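You operate a simulated robot arm through the tools that you are given. There is no shell and no other tool.

Carry out the task below with a simulated robot arm. There is one attempt and no reset: what you move stays moved.

TASK
Brush the fluff off the power board, then polish its gold edge.
Fine: the brush for the fluff, the polishing block for the tarnish; both go back where they stood. Set down upright: brush, polishing block. What is to be rubbed or washed off counts as gone when no trace of it is left.

The check looks at the end state, three seconds after you hand in, the way a careful person would. Anything else that was tipped, shoved, dropped, spilled or broken makes it a failure.

THE ROBOT
A 7-joint arm with a two-finger parallel gripper, fixed in place. Base frame: the origin is on the floor under the middle of its stand, x ahead of it, y to its left, z up; the work surface is at about z = 0.74. Units: m, rad, N and s.
It reaches about 1.372 m from its shoulder. Its first joint turns from -2.601 to 2.601 rad. Payload 3.43 kg.
Tool frame: the origin (TCP) lies between the finger pads and is the grasp point; the fingertips stand 0.03 m ahead of it; z points along the fingers, y is the line along which they close. The gripper opens to 0.094 m. The fingers are 0.028 m wide and 0.01 m thick; the gripper's body (0.05 by 0.096 m) begins 0.055 m behind the TCP.
Orientation is told as [roll, pitch, yaw] about the base's x, y, z axes, in that order, counted from this pose: with the fingers straight down and closing along the base's y, the tool's x points along the base's -x, its y along +y and its z along -z.

THE INTERFACE
- The arm moves only by the tool servo_tool. Its arguments are lists of equal length, an entry for each row: "offset": the shift along the base's x, y, z in units of 40 mm (1.0 is 40 mm), a list of three; "delta_rot": the turn, a rotation vector about the base's x, y, z in units of 5 degrees (1.0 is 5 degrees), a list of three; "fingers": the finger opening in cm, from 0 to 9.4. In form: {"offset": [[tx, ty, tz], ...], "delta_rot": [[ax, ay, az], ...], "fingers": [fingers, ...]}. A call has 1 to 20 rows; each row shifts and turns the commanded pose from where the row before left it. A call with a number of a shift or a turn outside -1 to 1 is refused whole. Rows are played at 5 a second. More than 0.05 m and 0.15 rad between two rows, or a gripper value outside its range, and nothing of the call is played. Where a pose cannot be reached the arm comes as near as it can. A force on the tool above 50 N (or 10 N above the force at the start of the call, whichever is more), or a blocked arm, ends the call early, and 0.2 s more pass. Each finger travels about 0.045 m/s and halts on what it meets, pressing with about 44 N; the grip force reading is that of the motor and also rises with nothing between the fingers. The clock runs only during rows and for 0.2 s after the last one: add rows that do not move to give the fingers time. The reply holds the time, the measured pose of the TCP, the force on the tool along the base axes, the opening and the grip force, in the units named above and with some noise, with the torque about the TCP (base axes, N m) and any sound that the robot's microphone picked up.
- Cameras (640 x 400 px; columns grow to the right, rows downward): "scene" is fixed at [0.0509, 0.4994, 1.3769]; the picture's right is [0.69, -0.72, 0.00], its down [-0.50, -0.47, -0.73] and it looks along [0.53, 0.50, -0.69] (base axes); focal length 320 px, centre (320, 200). "wrist" rides on the gripper at [0.076, 0.014, -0.103] in the tool frame; the picture's right is [-0.18, 0.98, 0.00], its down [-0.75, -0.14, -0.64] and it looks along [-0.63, -0.12, 0.77] (tool axes); focal length 243 px, centre (320, 200). There is no depth. A picture from a camera that has moved, and an enlarged one, comes with that camera's place and axes in the base frame and with its lens.
- camera(camera): a new picture of that camera. It takes no simulated time.
- zoom(camera, box): a new picture of the part [left, top, right, bottom] of that camera's present view, enlarged. It takes no simulated time.
- close_job(): hands the job in; it is judged then, once.

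Places have to be worked out from the pictures, the camera data and where the tool is seen. Open the gripper and draw the arm clear of the work before you hand the job in, unless the task says otherwise.

The tools are called after ">>>" as a command line: name --argument value ..., lists and objects as JSON in quotes. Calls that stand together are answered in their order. servo_tool: Moves the arm, as the interface text tells. Its arguments: {"type":"object","properties":{"offset":{"type":"array"},"delta_rot":{"type":"array"},"fingers":{"type":"array"}},"required":["offset","delta_rot","fingers"]} The other tools are called the same way: camera (camera) takes a picture; zoom (camera, box) takes an enlarged picture of a part of a camera's view; close_job () hands the job in.

At the start:

```text
time: 0.0
ee_pos: [0.3964, 0.9053, 1.1074]
orientation: [0.0, 0.0, 0.0]
wrist_force: [0.1, 0.1, -0.4]
moment: [0.03, 0.02, 0.0]
finger_gap: 0.0938
grip_force: 0.1
```

scene: 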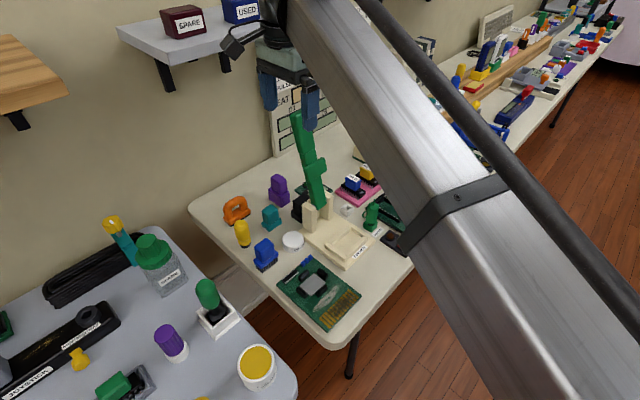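
wrist: 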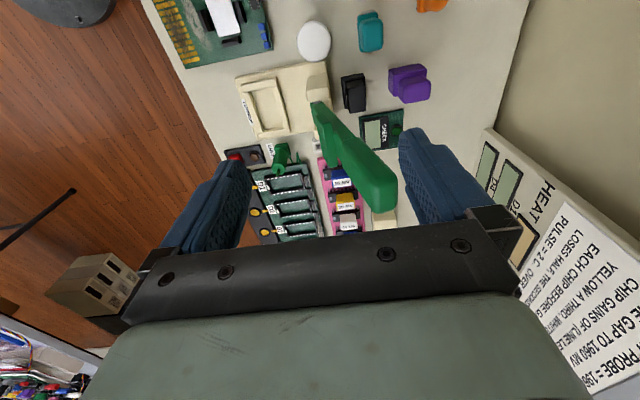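

I start by looking closely at the work area in both cameras, to find the power board, the brush and the polishing block.

>>> zoom --camera "scene" --box '[180, 150, 420, 350]'

>>> zoom --camera "scene" --box '[0, 200, 300, 400]'

>>> zoom --camera "wrist" --box '[140, 0, 460, 240]'

>>> zoom --camera "scene" --box '[400, 0, 640, 160]'

```text
2.00 times, centred on (300, 250) of scene
camera zoom: at [0.0509, 0.4994, 1.3769], right [0.69, -0.72, 0.0], down [-0.5, -0.47, -0.73], along [0.53, 0.5, -0.69], focal length 640 px, centre (360, 100)
```

zoom: 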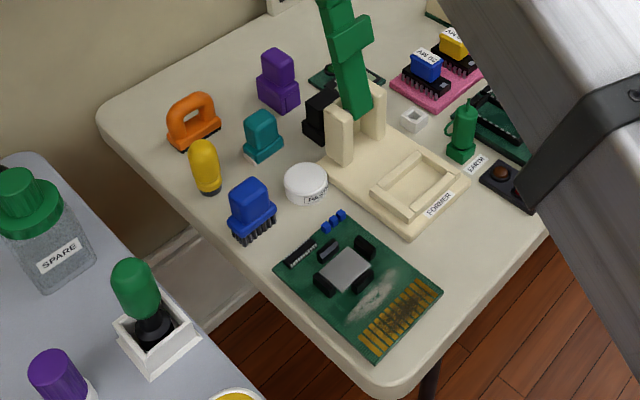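

```text
2.00 times, centred on (150, 300) of scene
camera zoom: at [0.0509, 0.4994, 1.3769], right [0.69, -0.72, 0.0], down [-0.5, -0.47, -0.73], along [0.53, 0.5, -0.69], focal length 640 px, centre (660, 0)
```

zoom: 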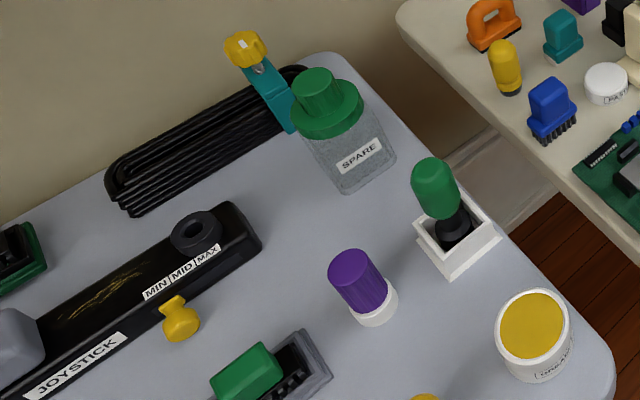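

```text
1.67 times, centred on (300, 120) of wrist
camera zoom: at [0.3197, 0.9198, 1.2112], right [0.18, 0.98, 0.0], down [0.75, -0.14, 0.64], along [0.63, -0.12, -0.77], focal length 404 px, centre (353, 333)
```

zoom: 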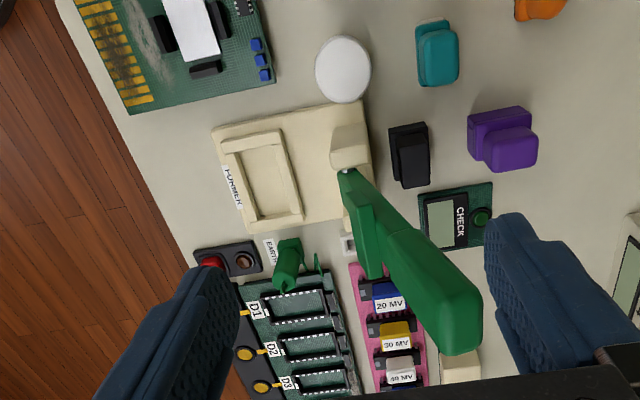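

```text
2.50 times, centred on (520, 80) of scene
camera zoom: at [0.0509, 0.4994, 1.3769], right [0.69, -0.72, 0.0], down [-0.5, -0.47, -0.73], along [0.53, 0.5, -0.69], focal length 800 px, centre (-180, 500)
```

zoom: 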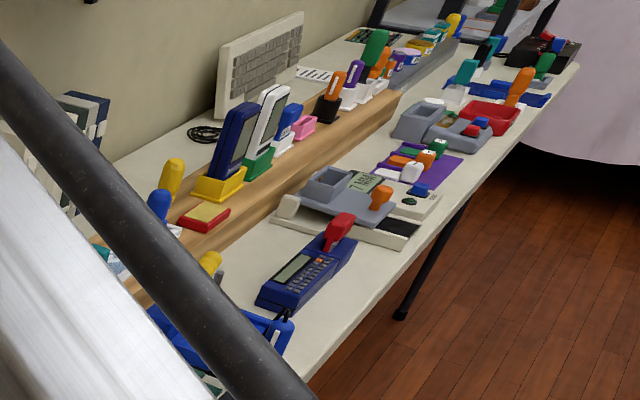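

The board (with grey fluff and a tarnished gold edge) is at about (0.32, 0.76). I'll zoom further to tell the candidate tools apart.

>>> zoom --camera "scene" --box '[210, 165, 310, 275]'

>>> zoom --camera "scene" --box '[265, 240, 375, 340]'

>>> zoom --camera "wrist" --box '[280, 0, 440, 120]'

>>> zoom --camera "wrist" --box '[140, 0, 300, 100]'

```text
3.64 times, centred on (260, 220) of scene
camera zoom: at [0.0509, 0.4994, 1.3769], right [0.69, -0.72, 0.0], down [-0.5, -0.47, -0.73], along [0.53, 0.5, -0.69], focal length 1163 px, centre (538, 127)
```

zoom: 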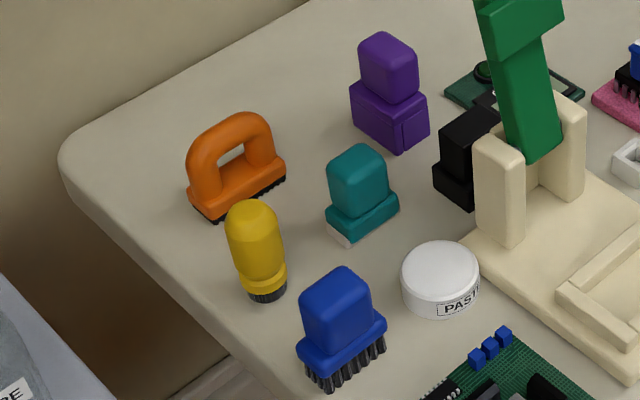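

```text
4.00 times, centred on (320, 290) of scene
camera zoom: at [0.0509, 0.4994, 1.3769], right [0.69, -0.72, 0.0], down [-0.5, -0.47, -0.73], along [0.53, 0.5, -0.69], focal length 1279 px, centre (320, -160)
```

zoom: 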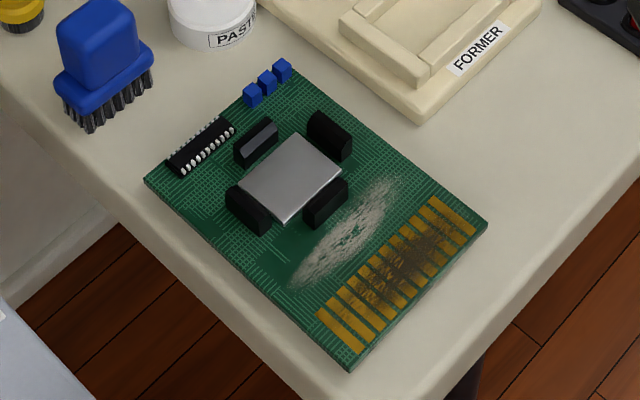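

```text
3.33 times, centred on (360, 60) of wrist
camera zoom: at [0.3197, 0.9198, 1.2112], right [0.18, 0.98, 0.0], down [0.75, -0.14, 0.64], along [0.63, -0.12, -0.77], focal length 809 px, centre (187, 667)
```

zoom: 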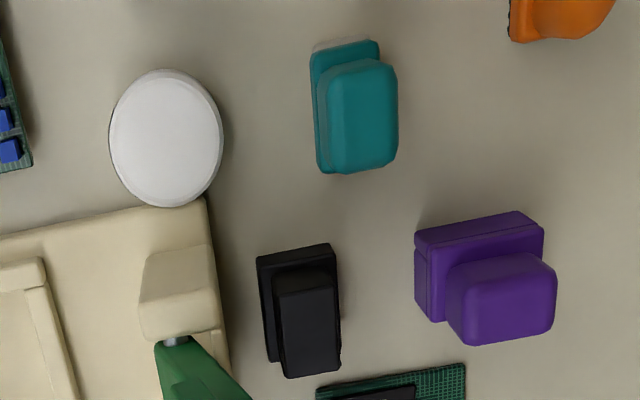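

```text
4.00 times, centred on (220, 50) of wrist
camera zoom: at [0.3197, 0.9198, 1.2112], right [0.18, 0.98, 0.0], down [0.75, -0.14, 0.64], along [0.63, -0.12, -0.77], focal length 970 px, centre (720, 800)
```

zoom: 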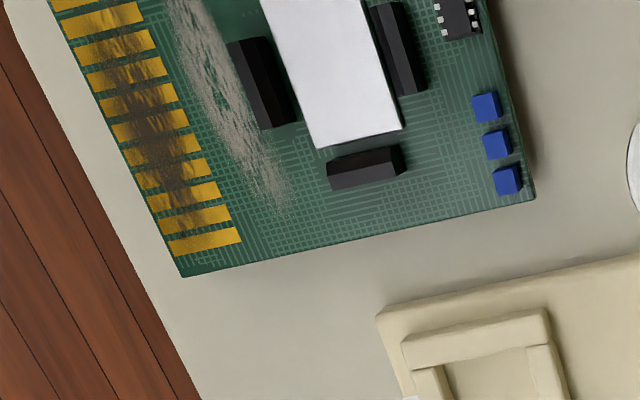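

Likely candidates: the blue block with bristles as the brush and the teal block with a pale felt sole as the polishing block. I'll move the arm back and slightly down so the wrist camera sees these tools up close.

>>> servo_tool --offset '[[-1, 0.1, -0.4], [-1, 0.1, -0.4], [-1, 0.1, -0.4], [-1, 0.1, -0.4], [-1, 0.1, -0.4], [0, 0, 0]]' --delta_rot '[[0, 0, 0], [0, 0, 0], [0, 0, 0], [0, 0, 0], [0, 0, 0], [0, 0, 0]]' --fingers '[9.4, 9.4, 9.4, 9.4, 9.4, 9.4]'

>>> camera --camera "wrist"

>>> camera --camera "scene"

```text
time: 1.4
ee_pos: [0.1973, 0.9245, 1.0272]
orientation: [0.0, 0.0, -0.002]
wrist_force: [0.4, -0.4, -0.5]
moment: [-0.03, 0.01, 0.02]
finger_gap: 0.0941
grip_force: 0.0
```

```text
taken
camera wrist: at [0.1213, 0.9387, 1.1304], right [0.18, 0.98, 0.0], down [0.75, -0.14, 0.64], along [0.63, -0.12, -0.77], focal length 243 px, centre (320, 200)
```

wrist: 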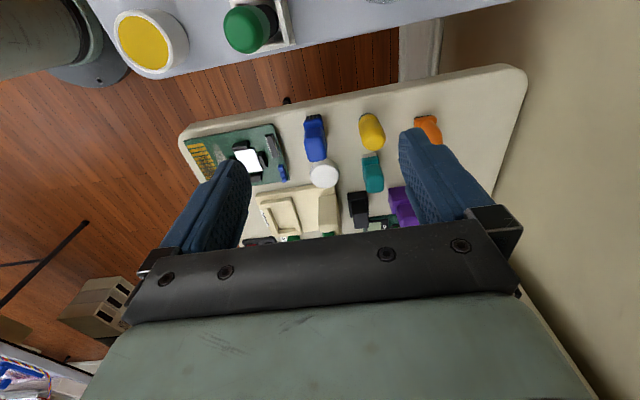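

```text
taken
```

scene: 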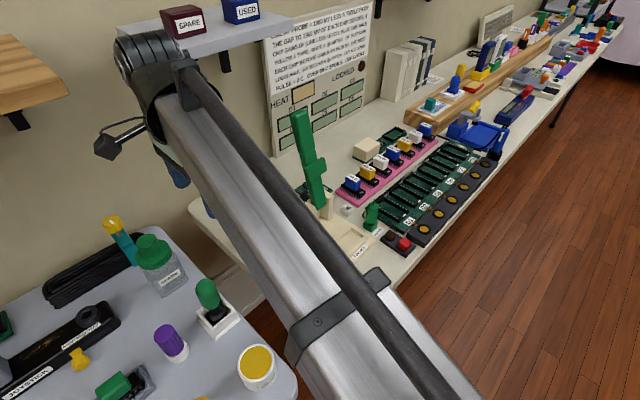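

The wrist camera now sees the row of tools; I enlarge that part.

>>> zoom --camera "wrist" --box '[270, 90, 450, 240]'

>>> zoom --camera "wrist" --box '[170, 100, 330, 200]'

```text
2.67 times, centred on (360, 165) of wrist
camera zoom: at [0.1213, 0.9387, 1.1304], right [0.18, 0.98, 0.0], down [0.75, -0.14, 0.64], along [0.63, -0.12, -0.77], focal length 647 px, centre (213, 293)
```

zoom: 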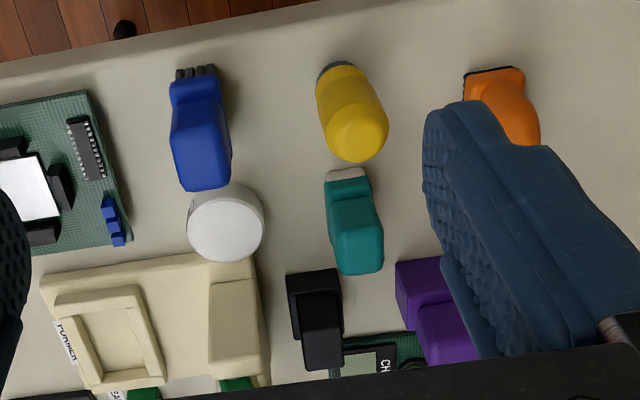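

```text
4.00 times, centred on (250, 150) of wrist
camera zoom: at [0.1213, 0.9387, 1.1304], right [0.18, 0.98, 0.0], down [0.75, -0.14, 0.64], along [0.63, -0.12, -0.77], focal length 970 px, centre (600, 400)
```

zoom: 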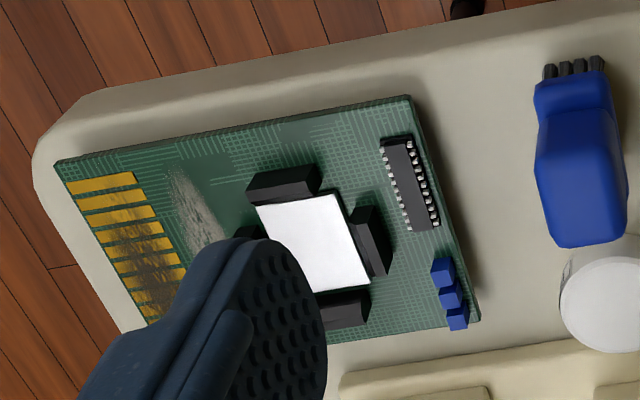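

I need a closer, lower look at the undersides of the tools, so I tilt the hand about y and descend over the gap between the two tables, staying above everything.

>>> servo_tool --offset '[[0, 0.2, -0.6], [0, 0.2, -0.6], [0, 0.2, -0.6], [0, 0.2, -0.6], [0, 0.1, -0.6], [0, 0, 0]]' --delta_rot '[[0, -1, 0], [0, -1, 0], [0, -1, 0], [0, -1, 0], [0, 0, 0], [0, 0, 0]]' --fingers '[9.4, 9.4, 9.4, 9.4, 9.4, 9.4]'

>>> camera --camera "wrist"

>>> zoom --camera "wrist" --box '[270, 40, 450, 160]'

```text
time: 2.8
ee_pos: [0.1938, 0.959, 0.9057]
orientation: [-0.001, -0.35, 0.001]
wrist_force: [-0.1, 0.2, -0.3]
moment: [0.01, 0.03, 0.0]
finger_gap: 0.0939
grip_force: 0.1
```

```text
taken
camera wrist: at [0.0886, 0.9745, 0.9768], right [0.17, 0.98, 0.06], down [0.49, -0.14, 0.86], along [0.86, -0.12, -0.5], focal length 243 px, centre (320, 200)
```

wrist: 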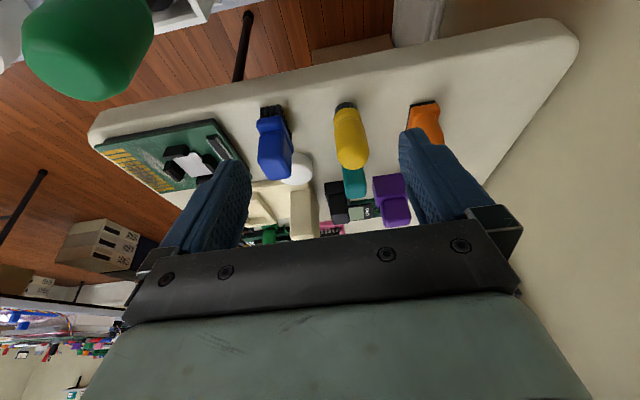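

```text
3.33 times, centred on (360, 100) of wrist
camera zoom: at [0.0886, 0.9745, 0.9768], right [0.17, 0.98, 0.06], down [0.49, -0.14, 0.86], along [0.86, -0.12, -0.5], focal length 809 px, centre (187, 533)
```

zoom: 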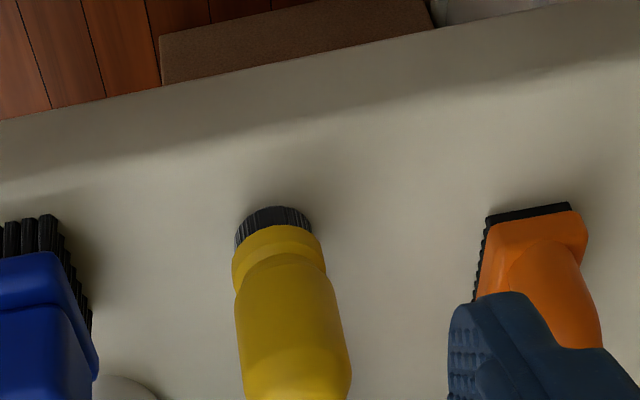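

The blue tool clearly has bristle tufts. I zoom more strongly onto each of the other candidates.

>>> zoom --camera "wrist" --box '[325, 95, 375, 125]'

>>> zoom --camera "wrist" --box '[400, 90, 450, 130]'

>>> zoom --camera "wrist" --box '[320, 160, 420, 230]'

>>> zoom --camera "wrist" --box '[250, 95, 310, 185]'

```text
12.80 times, centred on (350, 110) of wrist
camera zoom: at [0.0886, 0.9745, 0.9768], right [0.17, 0.98, 0.06], down [0.49, -0.14, 0.86], along [0.86, -0.12, -0.5], focal length 3106 px, centre (-64, 1352)
```

zoom: 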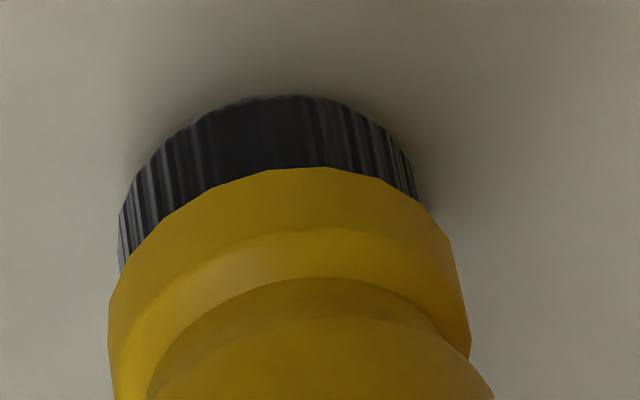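

```text
10.00 times, centred on (425, 110) of wrist
camera zoom: at [0.0886, 0.9745, 0.9768], right [0.17, 0.98, 0.06], down [0.49, -0.14, 0.86], along [0.86, -0.12, -0.5], focal length 2426 px, centre (-730, 1100)
```

zoom: 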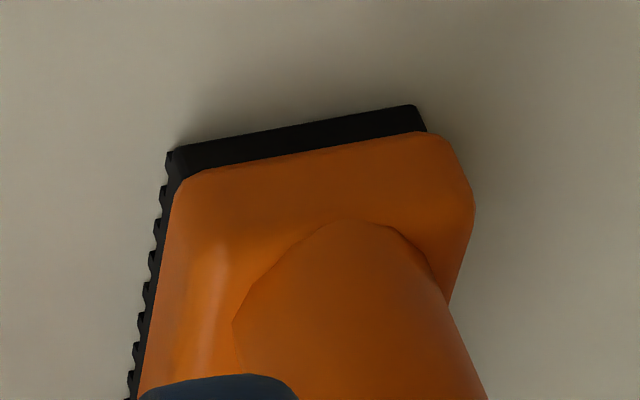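

```text
5.71 times, centred on (370, 195) of wrist
camera zoom: at [0.0886, 0.9745, 0.9768], right [0.17, 0.98, 0.06], down [0.49, -0.14, 0.86], along [0.86, -0.12, -0.5], focal length 1386 px, centre (34, 229)
```

zoom: 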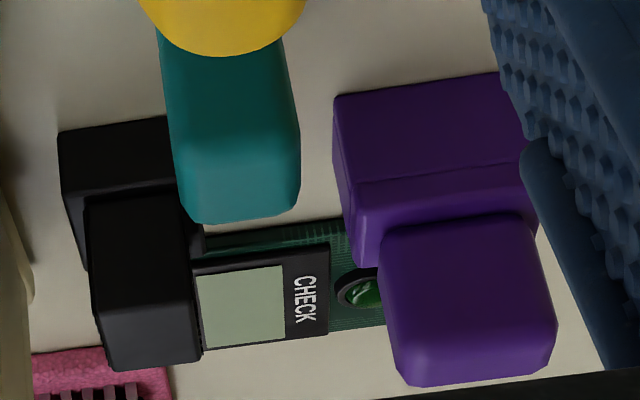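

```text
4.44 times, centred on (280, 140) of wrist
camera zoom: at [0.0886, 0.9745, 0.9768], right [0.17, 0.98, 0.06], down [0.49, -0.14, 0.86], along [0.86, -0.12, -0.5], focal length 1078 px, centre (498, 467)
```

zoom: 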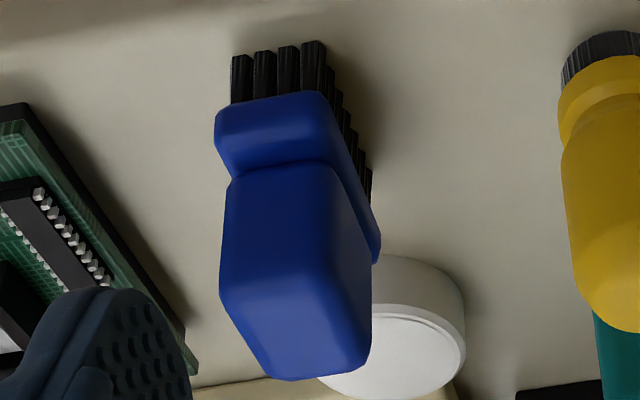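

Next I move a bit forward (well above the tools, tips at about 0.90) to view the teal, purple and black blocks more closely.

>>> servo_tool --offset '[[1, 0.2, 0.25], [1, 0.2, 0.25], [1, 0.2, 0.25], [0.2, 0, 0.2], [0, 0, 0]]' --delta_rot '[[0, 0, 0], [0, 0, 0], [0, 0, 0], [0, 0, 0], [0, 0, 0]]' --fingers '[9.4, 9.4, 9.4, 9.4, 9.4]'

>>> camera --camera "wrist"

>>> zoom --camera "wrist" --box '[250, 0, 430, 150]'

>>> zoom --camera "scene" --box '[200, 140, 400, 340]'

```text
time: 4.0
ee_pos: [0.3225, 0.9834, 0.944]
orientation: [0.0, -0.348, 0.0]
wrist_force: [0.2, 0.7, -0.2]
moment: [0.02, 0.0, 0.01]
finger_gap: 0.0942
grip_force: 0.1
```

```text
taken
camera wrist: at [0.2155, 0.9984, 1.0151], right [0.17, 0.98, 0.06], down [0.49, -0.14, 0.86], along [0.86, -0.12, -0.5], focal length 243 px, centre (320, 200)
```

wrist: 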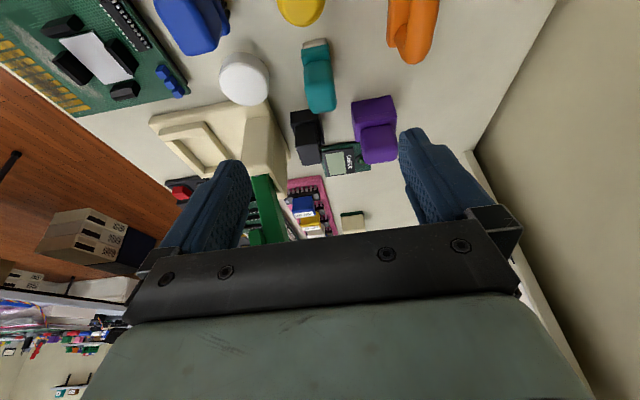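

```text
2.67 times, centred on (340, 75) of wrist
camera zoom: at [0.2155, 0.9984, 1.0151], right [0.17, 0.98, 0.06], down [0.49, -0.14, 0.86], along [0.86, -0.12, -0.5], focal length 647 px, centre (267, 533)
```

zoom: 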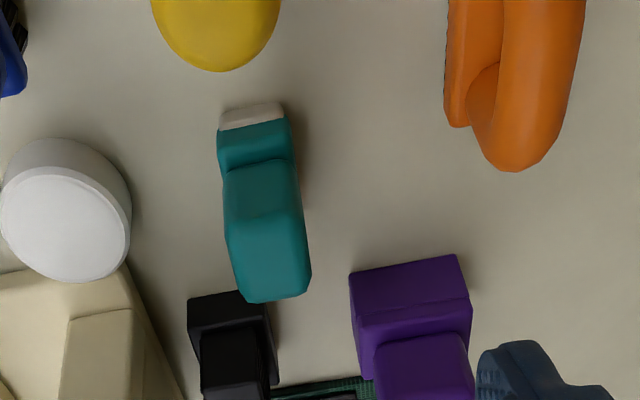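

```text
2.00 times, centred on (300, 240) of scene
camera zoom: at [0.0509, 0.4994, 1.3769], right [0.69, -0.72, 0.0], down [-0.5, -0.47, -0.73], along [0.53, 0.5, -0.69], focal length 640 px, centre (360, 120)
```

zoom: 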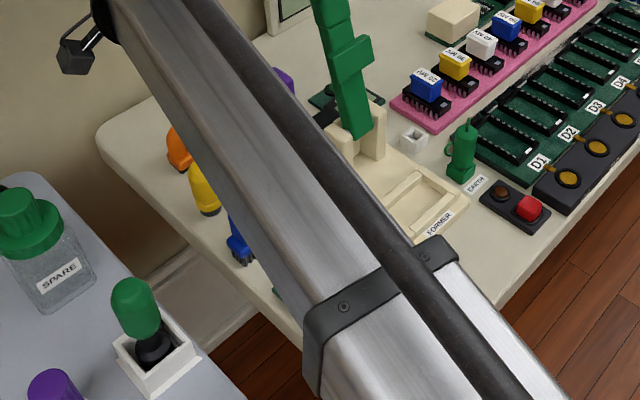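

Teal has a pale felt sole. I compare it with the black and purple blocks at higher zoom.

>>> zoom --camera "wrist" --box '[280, 90, 410, 170]'

>>> zoom --camera "wrist" --box '[290, 30, 350, 70]'

```text
4.92 times, centred on (345, 130) of wrist
camera zoom: at [0.2155, 0.9984, 1.0151], right [0.17, 0.98, 0.06], down [0.49, -0.14, 0.86], along [0.86, -0.12, -0.5], focal length 1194 px, centre (197, 545)
```

zoom: 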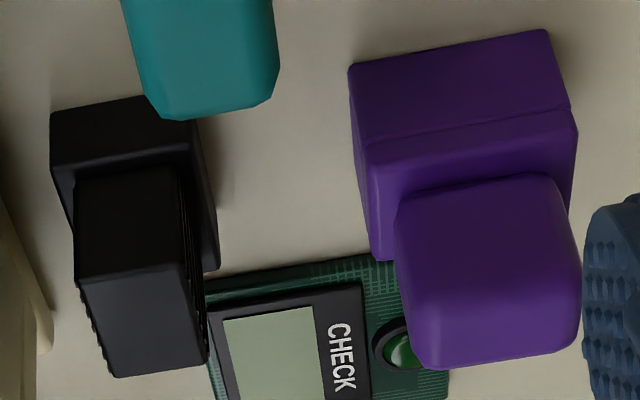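

```text
10.00 times, centred on (320, 50) of wrist
camera zoom: at [0.2155, 0.9984, 1.0151], right [0.17, 0.98, 0.06], down [0.49, -0.14, 0.86], along [0.86, -0.12, -0.5], focal length 2426 px, centre (320, 1700)
```

zoom: 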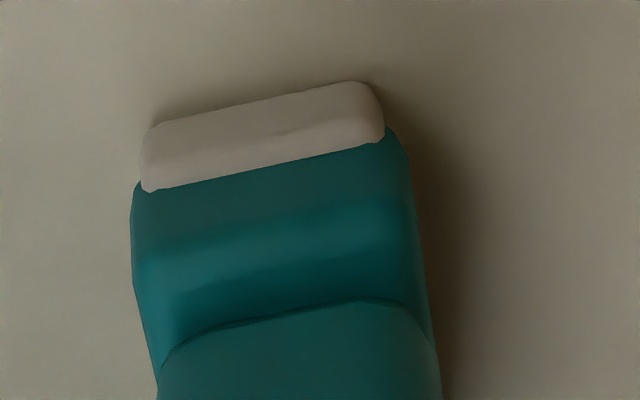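

Decision: blue = brush (bristle tufts), teal = polishing block (felt sole). My triangulation puts the brush bristle footprint at x 0.266–0.318, y 0.888–0.912, top about z 0.815. I straighten the hand and hover over the brush with the gripper part open.

>>> servo_tool --offset '[[-0.19, -0.52, -0.15], [-0.19, -0.52, -0.15], [-0.19, -0.52, -0.15], [-0.19, -0.52, -0.15], [0, 0, 0], [0, 0, 0]]' --delta_rot '[[0, 1, 0], [0, 1, 0], [0, 1, 0], [0, 1, 0], [0, 0, 0], [0, 0, 0]]' --fingers '[9.4, 9.4, 9.4, 9.4, 9.4, 9.4]'

>>> camera --camera "wrist"

>>> zoom --camera "wrist" --box '[220, 40, 420, 180]'

>>> camera --camera "scene"

```text
time: 5.4
ee_pos: [0.2952, 0.9011, 0.9207]
orientation: [0.001, -0.002, -0.001]
wrist_force: [0.1, -1.5, -0.2]
moment: [0.0, 0.0, -0.02]
finger_gap: 0.0941
grip_force: 0.1
```

```text
taken
camera wrist: at [0.2184, 0.9164, 1.0242], right [0.18, 0.98, 0.0], down [0.75, -0.14, 0.64], along [0.63, -0.12, -0.77], focal length 243 px, centre (320, 200)
```

wrist: 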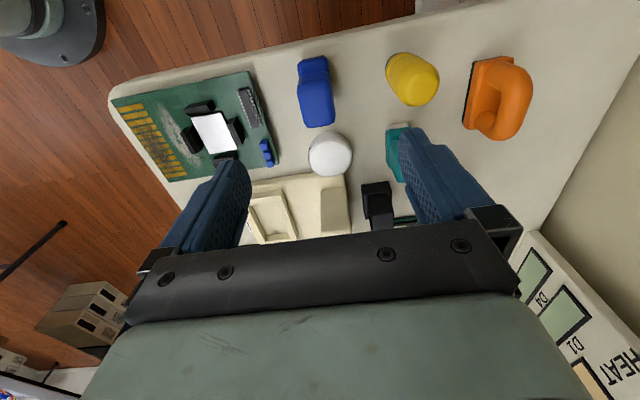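

```text
2.86 times, centred on (320, 110) of wrist
camera zoom: at [0.2184, 0.9164, 1.0242], right [0.18, 0.98, 0.0], down [0.75, -0.14, 0.64], along [0.63, -0.12, -0.77], focal length 693 px, centre (320, 457)
```

zoom: 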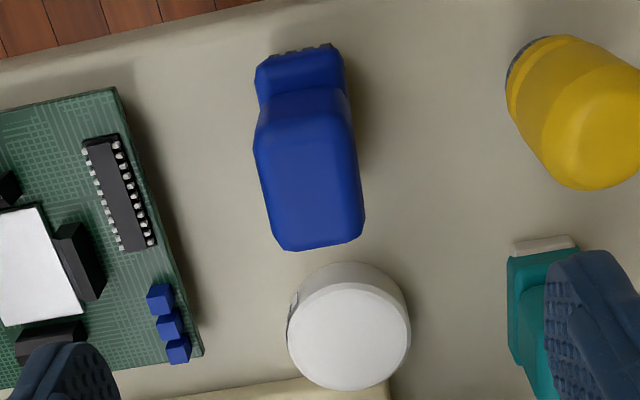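

```text
taken
```

scene: 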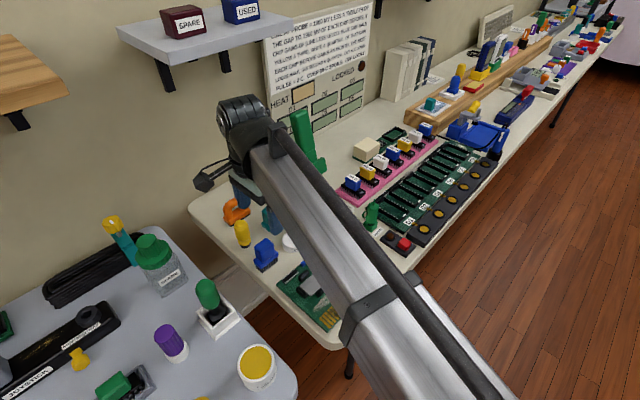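

The handle is aligned with the base axes, centred at about (0.292, 0.901), ~26 mm wide. I narrow the fingers to 6 cm and descend so the tips straddle the handle.

>>> servo_tool --offset '[[-0.07, 0, 0], [0, 0, -0.7], [0, 0, -0.7], [0, 0, -0.7], [0, 0, -0.5], [0, 0, -0.34], [0, 0, 0]]' --delta_rot '[[0, 0, 0], [0, 0, 0], [0, 0, 0], [0, 0, 0], [0, 0, 0], [0, 0, 0], [0, 0, 0]]' --fingers '[6, 6, 6, 6, 6, 6, 6]'

>>> camera --camera "wrist"

>>> zoom --camera "scene" --box '[190, 180, 350, 340]'

```text
time: 7.0
ee_pos: [0.2902, 0.9032, 0.8021]
orientation: [0.0, -0.001, 0.001]
wrist_force: [-1.0, 0.5, 0.1]
moment: [0.01, 0.02, 0.01]
finger_gap: 0.06
grip_force: 0.0
```

```text
taken
camera wrist: at [0.2145, 0.9176, 0.905], right [0.18, 0.98, 0.0], down [0.75, -0.14, 0.64], along [0.63, -0.12, -0.77], focal length 243 px, centre (320, 200)
```

wrist: 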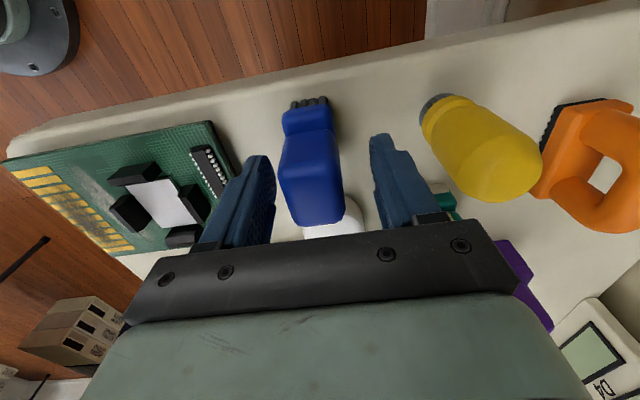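

```text
2.50 times, centred on (270, 260) of scene
camera zoom: at [0.0509, 0.4994, 1.3769], right [0.69, -0.72, 0.0], down [-0.5, -0.47, -0.73], along [0.53, 0.5, -0.69], focal length 800 px, centre (445, 50)
```

zoom: 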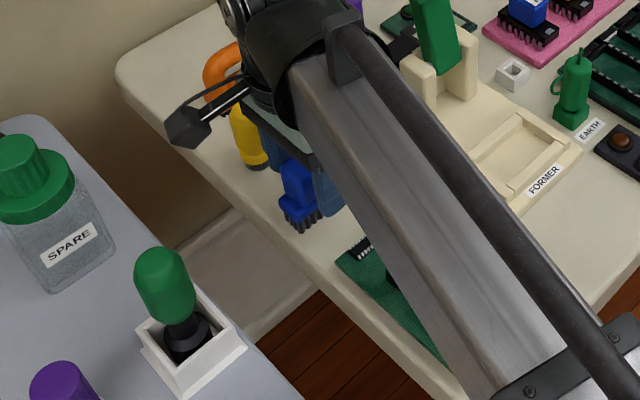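

The fingers straddle the handle with the brush about 2 mm toward the −y finger; I shift y slightly to centre and close the gripper, holding still for a second.

>>> servo_tool --offset '[[0, -0.05, 0], [0, 0, 0], [0, 0, 0], [0, 0, 0], [0, 0, 0], [0, 0, 0]]' --delta_rot '[[0, 0, 0], [0, 0, 0], [0, 0, 0], [0, 0, 0], [0, 0, 0], [0, 0, 0]]' --fingers '[6, 4, 2, 1.5, 1.5, 1.5]'

>>> camera --camera "wrist"

>>> zoom --camera "scene" --box '[230, 210, 330, 280]'

```text
time: 8.4
ee_pos: [0.2908, 0.8998, 0.8014]
orientation: [0.001, 0.001, 0.0]
wrist_force: [-0.3, -0.7, 0.9]
moment: [0.03, 0.01, -0.03]
finger_gap: 0.0334
grip_force: 43.7
```

```text
taken
camera wrist: at [0.2146, 0.9148, 0.9058], right [0.18, 0.98, 0.0], down [0.75, -0.14, 0.64], along [0.63, -0.12, -0.77], focal length 243 px, centre (320, 200)
```

wrist: 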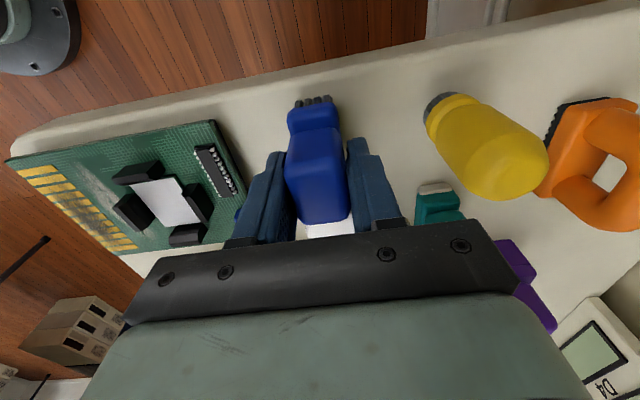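

```text
5.71 times, centred on (280, 245) of scene
camera zoom: at [0.0509, 0.4994, 1.3769], right [0.69, -0.72, 0.0], down [-0.5, -0.47, -0.73], along [0.53, 0.5, -0.69], focal length 1827 px, centre (549, -57)
```

zoom: 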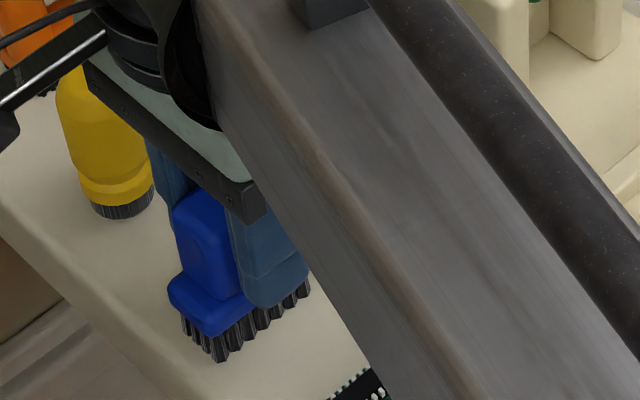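

The brush is firmly gripped (gap 33 mm, 44 N). I note the return pose as TCP ≈ (0.291, 0.900, 0.803). Now I lift it straight up 8 cm.

>>> servo_tool --offset '[[0, 0, 0.3], [0, 0, 0.5], [0, 0, 0.6], [0, 0, 0.6], [0, 0, 0]]' --delta_rot '[[0, 0, 0], [0, 0, 0], [0, 0, 0], [0, 0, 0], [0, 0, 0]]' --fingers '[1.5, 1.5, 1.5, 1.5, 1.5]'

>>> camera --camera "wrist"

>>> zoom --camera "wrist" --box '[40, 60, 280, 220]'

>>> camera --camera "scene"

```text
time: 9.6
ee_pos: [0.2889, 0.8998, 0.8862]
orientation: [0.0, 0.001, 0.0]
wrist_force: [-0.2, 0.4, -0.8]
moment: [0.04, -0.02, 0.0]
finger_gap: 0.0333
grip_force: 43.7
```

```text
taken
camera wrist: at [0.2136, 0.9144, 0.9881], right [0.18, 0.98, 0.0], down [0.75, -0.14, 0.64], along [0.63, -0.12, -0.77], focal length 243 px, centre (320, 200)
```

wrist: 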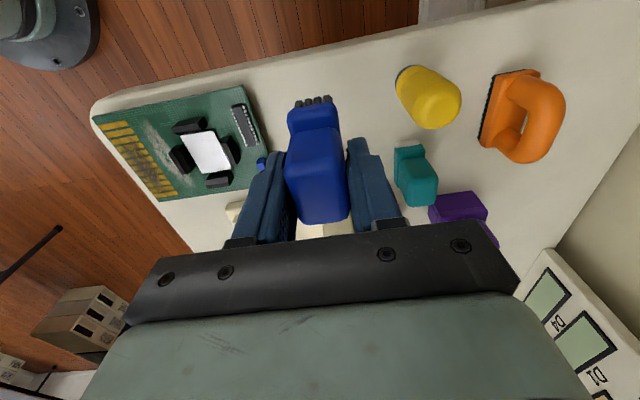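

```text
2.50 times, centred on (160, 140) of wrist
camera zoom: at [0.2136, 0.9144, 0.9881], right [0.18, 0.98, 0.0], down [0.75, -0.14, 0.64], along [0.63, -0.12, -0.77], focal length 606 px, centre (720, 350)
```

zoom: 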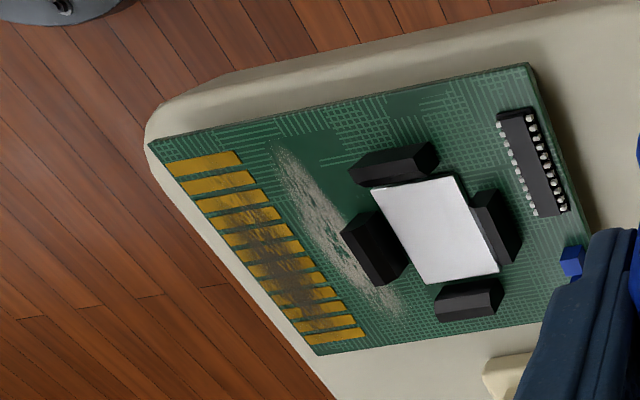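

```text
taken
```

scene: 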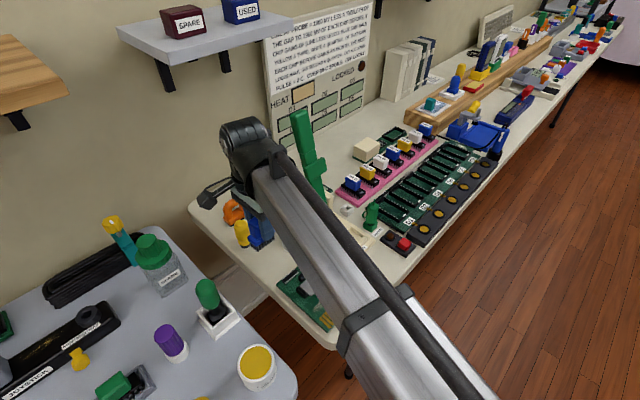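

The board's fluff strip lies along x right beside the black clip of the chip. I carry the brush over the board at a safe height (bristles at ~0.82) and look again to align precisely.

>>> servo_tool --offset '[[0.14, -0.8, 0], [0.14, -0.8, 0], [0.14, -0.8, 0], [0.14, -0.8, 0], [0.14, -0.8, 0], [0, 0, 0], [0, 0, 0]]' --delta_rot '[[0, 0, 0], [0, 0, 0], [0, 0, 0], [0, 0, 0], [0, 0, 0], [0, 0, 0], [0, 0, 0]]' --fingers '[1.5, 1.5, 1.5, 1.5, 1.5, 1.5, 1.5]'

>>> camera --camera "wrist"

>>> zoom --camera "wrist" --box '[230, 80, 430, 230]'

>>> zoom --camera "scene" --box '[250, 220, 390, 340]'

```text
time: 11.2
ee_pos: [0.3184, 0.7408, 0.8865]
orientation: [0.0, 0.0, -0.001]
wrist_force: [1.6, -0.4, -0.2]
moment: [0.04, -0.02, 0.01]
finger_gap: 0.034
grip_force: 44.2
```

```text
taken
camera wrist: at [0.2422, 0.7564, 0.9892], right [0.18, 0.98, 0.0], down [0.75, -0.14, 0.64], along [0.63, -0.12, -0.77], focal length 243 px, centre (320, 200)
```

wrist: 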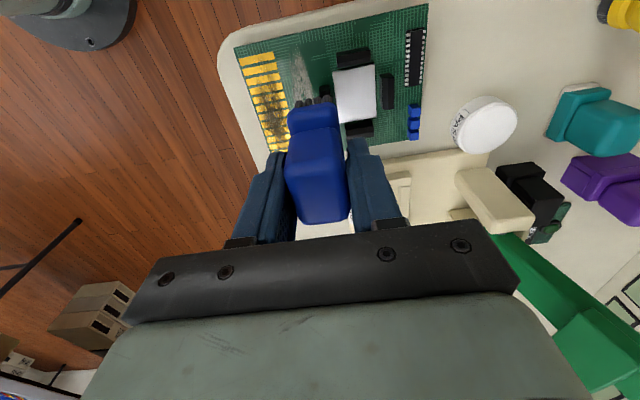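

```text
2.67 times, centred on (330, 155) of wrist
camera zoom: at [0.2422, 0.7564, 0.9892], right [0.18, 0.98, 0.0], down [0.75, -0.14, 0.64], along [0.63, -0.12, -0.77], focal length 647 px, centre (293, 320)
```

zoom: 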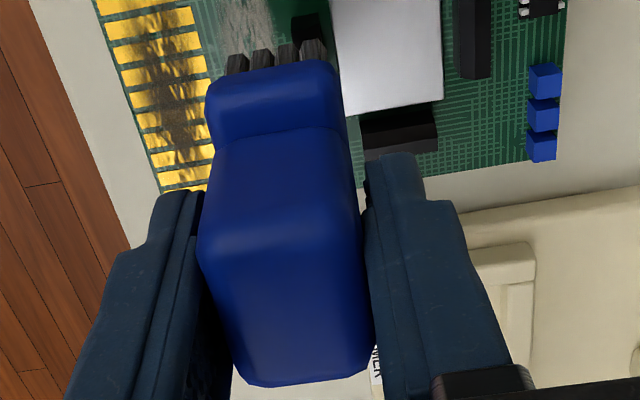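

```text
3.33 times, centred on (320, 280) of scene
camera zoom: at [0.0509, 0.4994, 1.3769], right [0.69, -0.72, 0.0], down [-0.5, -0.47, -0.73], along [0.53, 0.5, -0.69], focal length 1066 px, centre (320, -67)
```

zoom: 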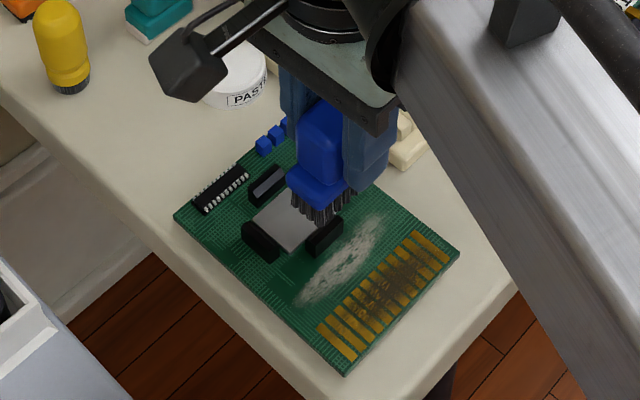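

Good views. I zoom both cameras on the fluff and the neighbouring clip to measure the extents.

>>> zoom --camera "scene" --box '[290, 265, 370, 335]'

>>> zoom --camera "wrist" --box '[230, 30, 390, 150]'

```text
5.71 times, centred on (330, 300) of scene
camera zoom: at [0.0509, 0.4994, 1.3769], right [0.69, -0.72, 0.0], down [-0.5, -0.47, -0.73], along [0.53, 0.5, -0.69], focal length 1827 px, centre (263, -371)
```

zoom: 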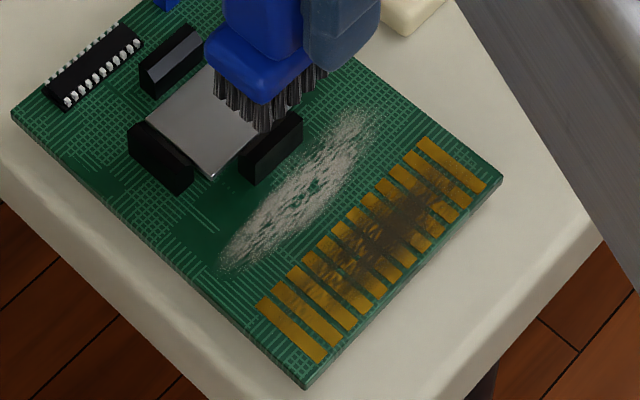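

```text
3.33 times, centred on (310, 90) of wrist
camera zoom: at [0.2422, 0.7564, 0.9892], right [0.18, 0.98, 0.0], down [0.75, -0.14, 0.64], along [0.63, -0.12, -0.77], focal length 809 px, centre (353, 567)
```

zoom: 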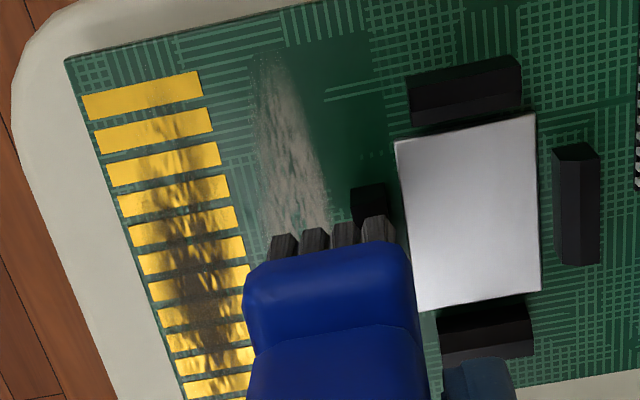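

Scene measurement: fluff spans x ≈ 0.276–0.365, y ≈ 0.725–0.746; the clip's face is at y ≈ 0.750. I lower the brush to about 1 cm above the board at y ≈ 0.734 and check the alignment directly in the pictures.

>>> servo_tool --offset '[[0, -0.15, -0.4], [0, 0, -0.5], [0, 0, -0.4], [0, 0, -0.2], [0, 0, 0]]' --delta_rot '[[0, 0, 0], [0, 0, 0], [0, 0, 0], [0, 0, 0], [0, 0, 0]]' --fingers '[1.5, 1.5, 1.5, 1.5, 1.5]'

>>> zoom --camera "scene" --box '[290, 265, 370, 335]'

>>> zoom --camera "wrist" --box '[230, 30, 390, 150]'

```text
time: 12.4
ee_pos: [0.3186, 0.733, 0.8247]
orientation: [0.003, -0.001, 0.0]
wrist_force: [3.4, -1.4, 30.4]
moment: [0.32, -0.07, -0.08]
finger_gap: 0.0337
grip_force: 44.1
```

```text
5.71 times, centred on (330, 300) of scene
camera zoom: at [0.0509, 0.4994, 1.3769], right [0.69, -0.72, 0.0], down [-0.5, -0.47, -0.73], along [0.53, 0.5, -0.69], focal length 1827 px, centre (263, -371)
```

zoom: 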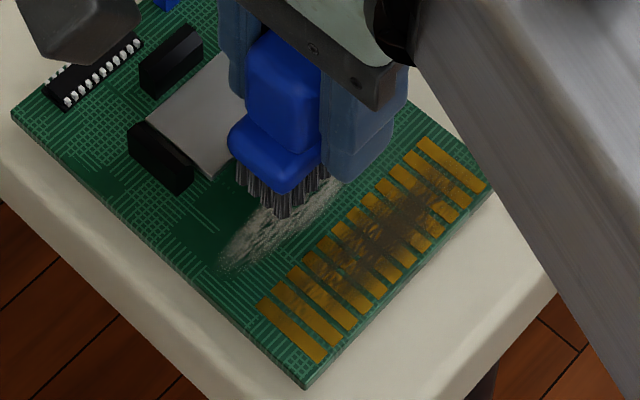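

```text
3.33 times, centred on (310, 90) of wrist
camera zoom: at [0.243, 0.7476, 0.9284], right [0.18, 0.98, 0.0], down [0.75, -0.14, 0.64], along [0.63, -0.12, -0.77], focal length 809 px, centre (353, 567)
```

zoom: 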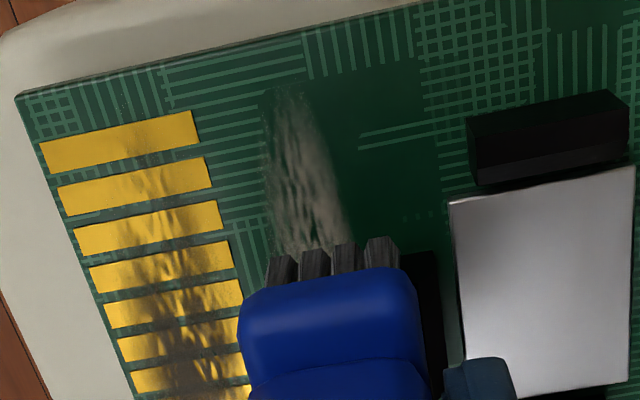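

The wrist reads 30 N upward with a torque placing the contact ~1 cm to +y: the brush edge is sitting on the clip's top, not on the board. I raise it at once and shift 6 mm toward −y.

>>> servo_tool --offset '[[0, 0, 0.3], [0, -0.15, 0], [0, 0, 0]]' --delta_rot '[[0, 0, 0], [0, 0, 0], [0, 0, 0]]' --fingers '[1.5, 1.5, 1.5]'

>>> camera --camera "wrist"

>>> zoom --camera "scene" --box '[300, 250, 350, 300]'

>>> zoom --camera "wrist" --box '[270, 60, 370, 130]'

```text
time: 13.2
ee_pos: [0.3175, 0.7277, 0.8358]
orientation: [0.0, 0.0, -0.001]
wrist_force: [-0.1, -0.4, -1.4]
moment: [0.0, 0.0, -0.02]
finger_gap: 0.0337
grip_force: 44.1
```

```text
taken
camera wrist: at [0.2413, 0.743, 0.9397], right [0.18, 0.98, 0.0], down [0.75, -0.14, 0.64], along [0.63, -0.12, -0.77], focal length 243 px, centre (320, 200)
```

wrist: 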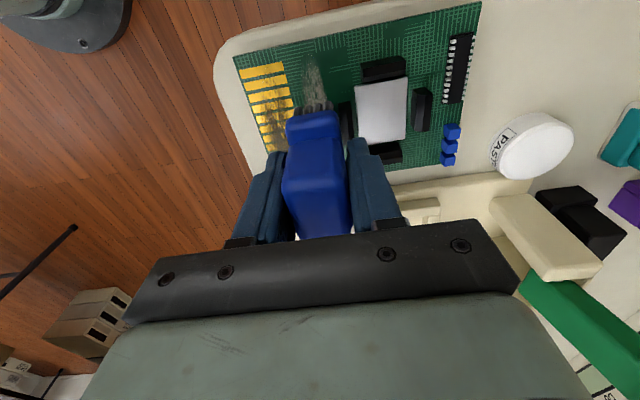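

```text
8.00 times, centred on (325, 275) of scene
camera zoom: at [0.0509, 0.4994, 1.3769], right [0.69, -0.72, 0.0], down [-0.5, -0.47, -0.73], along [0.53, 0.5, -0.69], focal length 2558 px, centre (280, -400)
```

zoom: 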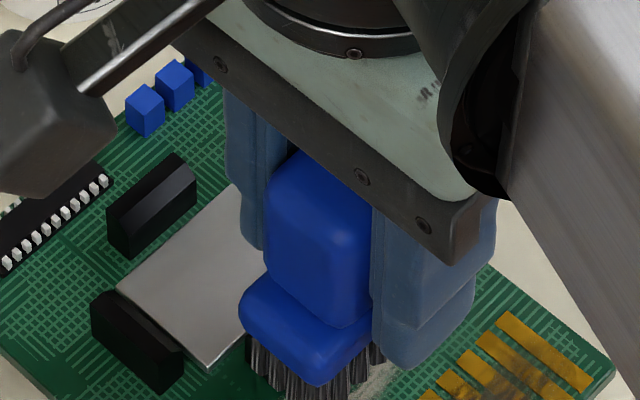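

```text
5.71 times, centred on (320, 95) of wrist
camera zoom: at [0.2413, 0.743, 0.9397], right [0.18, 0.98, 0.0], down [0.75, -0.14, 0.64], along [0.63, -0.12, -0.77], focal length 1386 px, centre (320, 800)
```

zoom: 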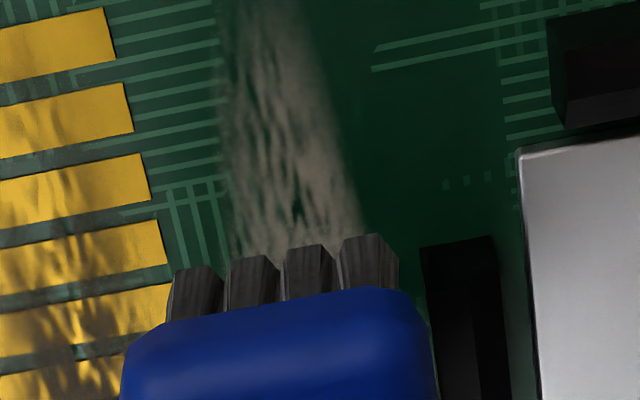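

Free again, and the board did not move. In the wrist view the bristle edge is now ~3 mm clear of the clip. I descend gently in small steps toward the board and watch the force.

>>> servo_tool --offset '[[0, 0, -0.3], [0, 0, -0.15], [0, 0, -0.1], [0, 0, 0]]' --delta_rot '[[0, 0, 0], [0, 0, 0], [0, 0, 0], [0, 0, 0]]' --fingers '[1.5, 1.5, 1.5, 1.5]'

>>> zoom --camera "wrist" --box '[270, 60, 370, 130]'

>>> zoom --camera "scene" --box '[290, 265, 370, 335]'

```text
time: 14.2
ee_pos: [0.3184, 0.7288, 0.8166]
orientation: [0.001, 0.0, 0.001]
wrist_force: [-0.2, -0.4, -1.4]
moment: [0.02, 0.02, 0.01]
finger_gap: 0.0331
grip_force: 43.6
```

```text
5.71 times, centred on (320, 95) of wrist
camera zoom: at [0.2424, 0.7431, 0.9175], right [0.18, 0.98, 0.0], down [0.75, -0.14, 0.64], along [0.63, -0.12, -0.77], focal length 1386 px, centre (320, 800)
```

zoom: 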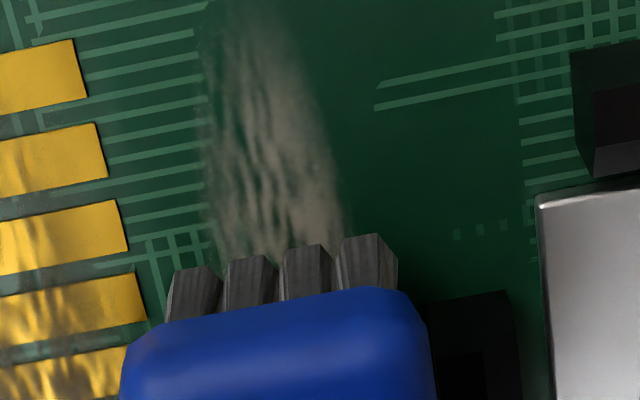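

```text
5.71 times, centred on (330, 300) of scene
camera zoom: at [0.0509, 0.4994, 1.3769], right [0.69, -0.72, 0.0], down [-0.5, -0.47, -0.73], along [0.53, 0.5, -0.69], focal length 1827 px, centre (263, -371)
```

zoom: 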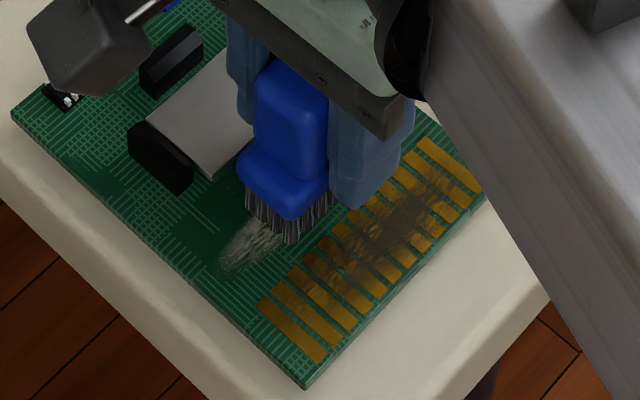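

No contact yet (force ≈ 0). I lower 4 mm more in 1 mm steps.

>>> servo_tool --offset '[[0, 0, -0.025], [0, 0, -0.025], [0, 0, -0.025], [0, 0, -0.025]]' --delta_rot '[[0, 0, 0], [0, 0, 0], [0, 0, 0], [0, 0, 0]]' --fingers '[1.5, 1.5, 1.5, 1.5]'

```text
time: 15.2
ee_pos: [0.3175, 0.7269, 0.8093]
orientation: [0.0, 0.001, 0.001]
wrist_force: [0.3, -0.1, -1.0]
moment: [0.03, -0.03, 0.0]
finger_gap: 0.0337
grip_force: 44.0
```

Still no contact; another 3 mm in 1 mm steps.

>>> servo_tool --offset '[[0, 0, -0.025], [0, 0, -0.025], [0, 0, -0.025], [0, 0, 0]]' --delta_rot '[[0, 0, 0], [0, 0, 0], [0, 0, 0], [0, 0, 0]]' --fingers '[1.5, 1.5, 1.5, 1.5]'

>>> zoom --camera "scene" --box '[290, 265, 370, 335]'

```text
time: 16.2
ee_pos: [0.3185, 0.7268, 0.808]
orientation: [0.004, 0.0, -0.001]
wrist_force: [0.6, 7.0, 32.3]
moment: [0.12, -0.06, -0.02]
finger_gap: 0.0338
grip_force: 44.3
```

```text
5.71 times, centred on (330, 300) of scene
camera zoom: at [0.0509, 0.4994, 1.3769], right [0.69, -0.72, 0.0], down [-0.5, -0.47, -0.73], along [0.53, 0.5, -0.69], focal length 1827 px, centre (263, -371)
```

zoom: 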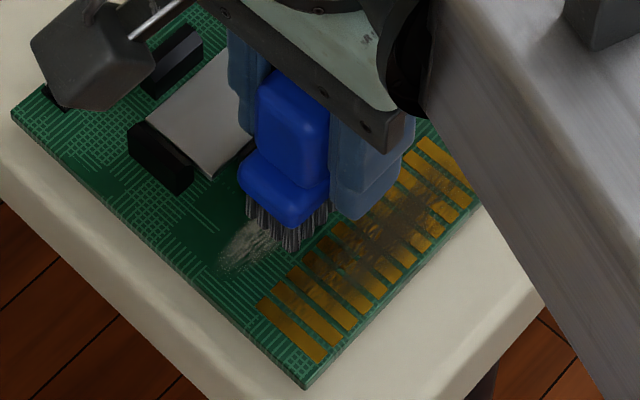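

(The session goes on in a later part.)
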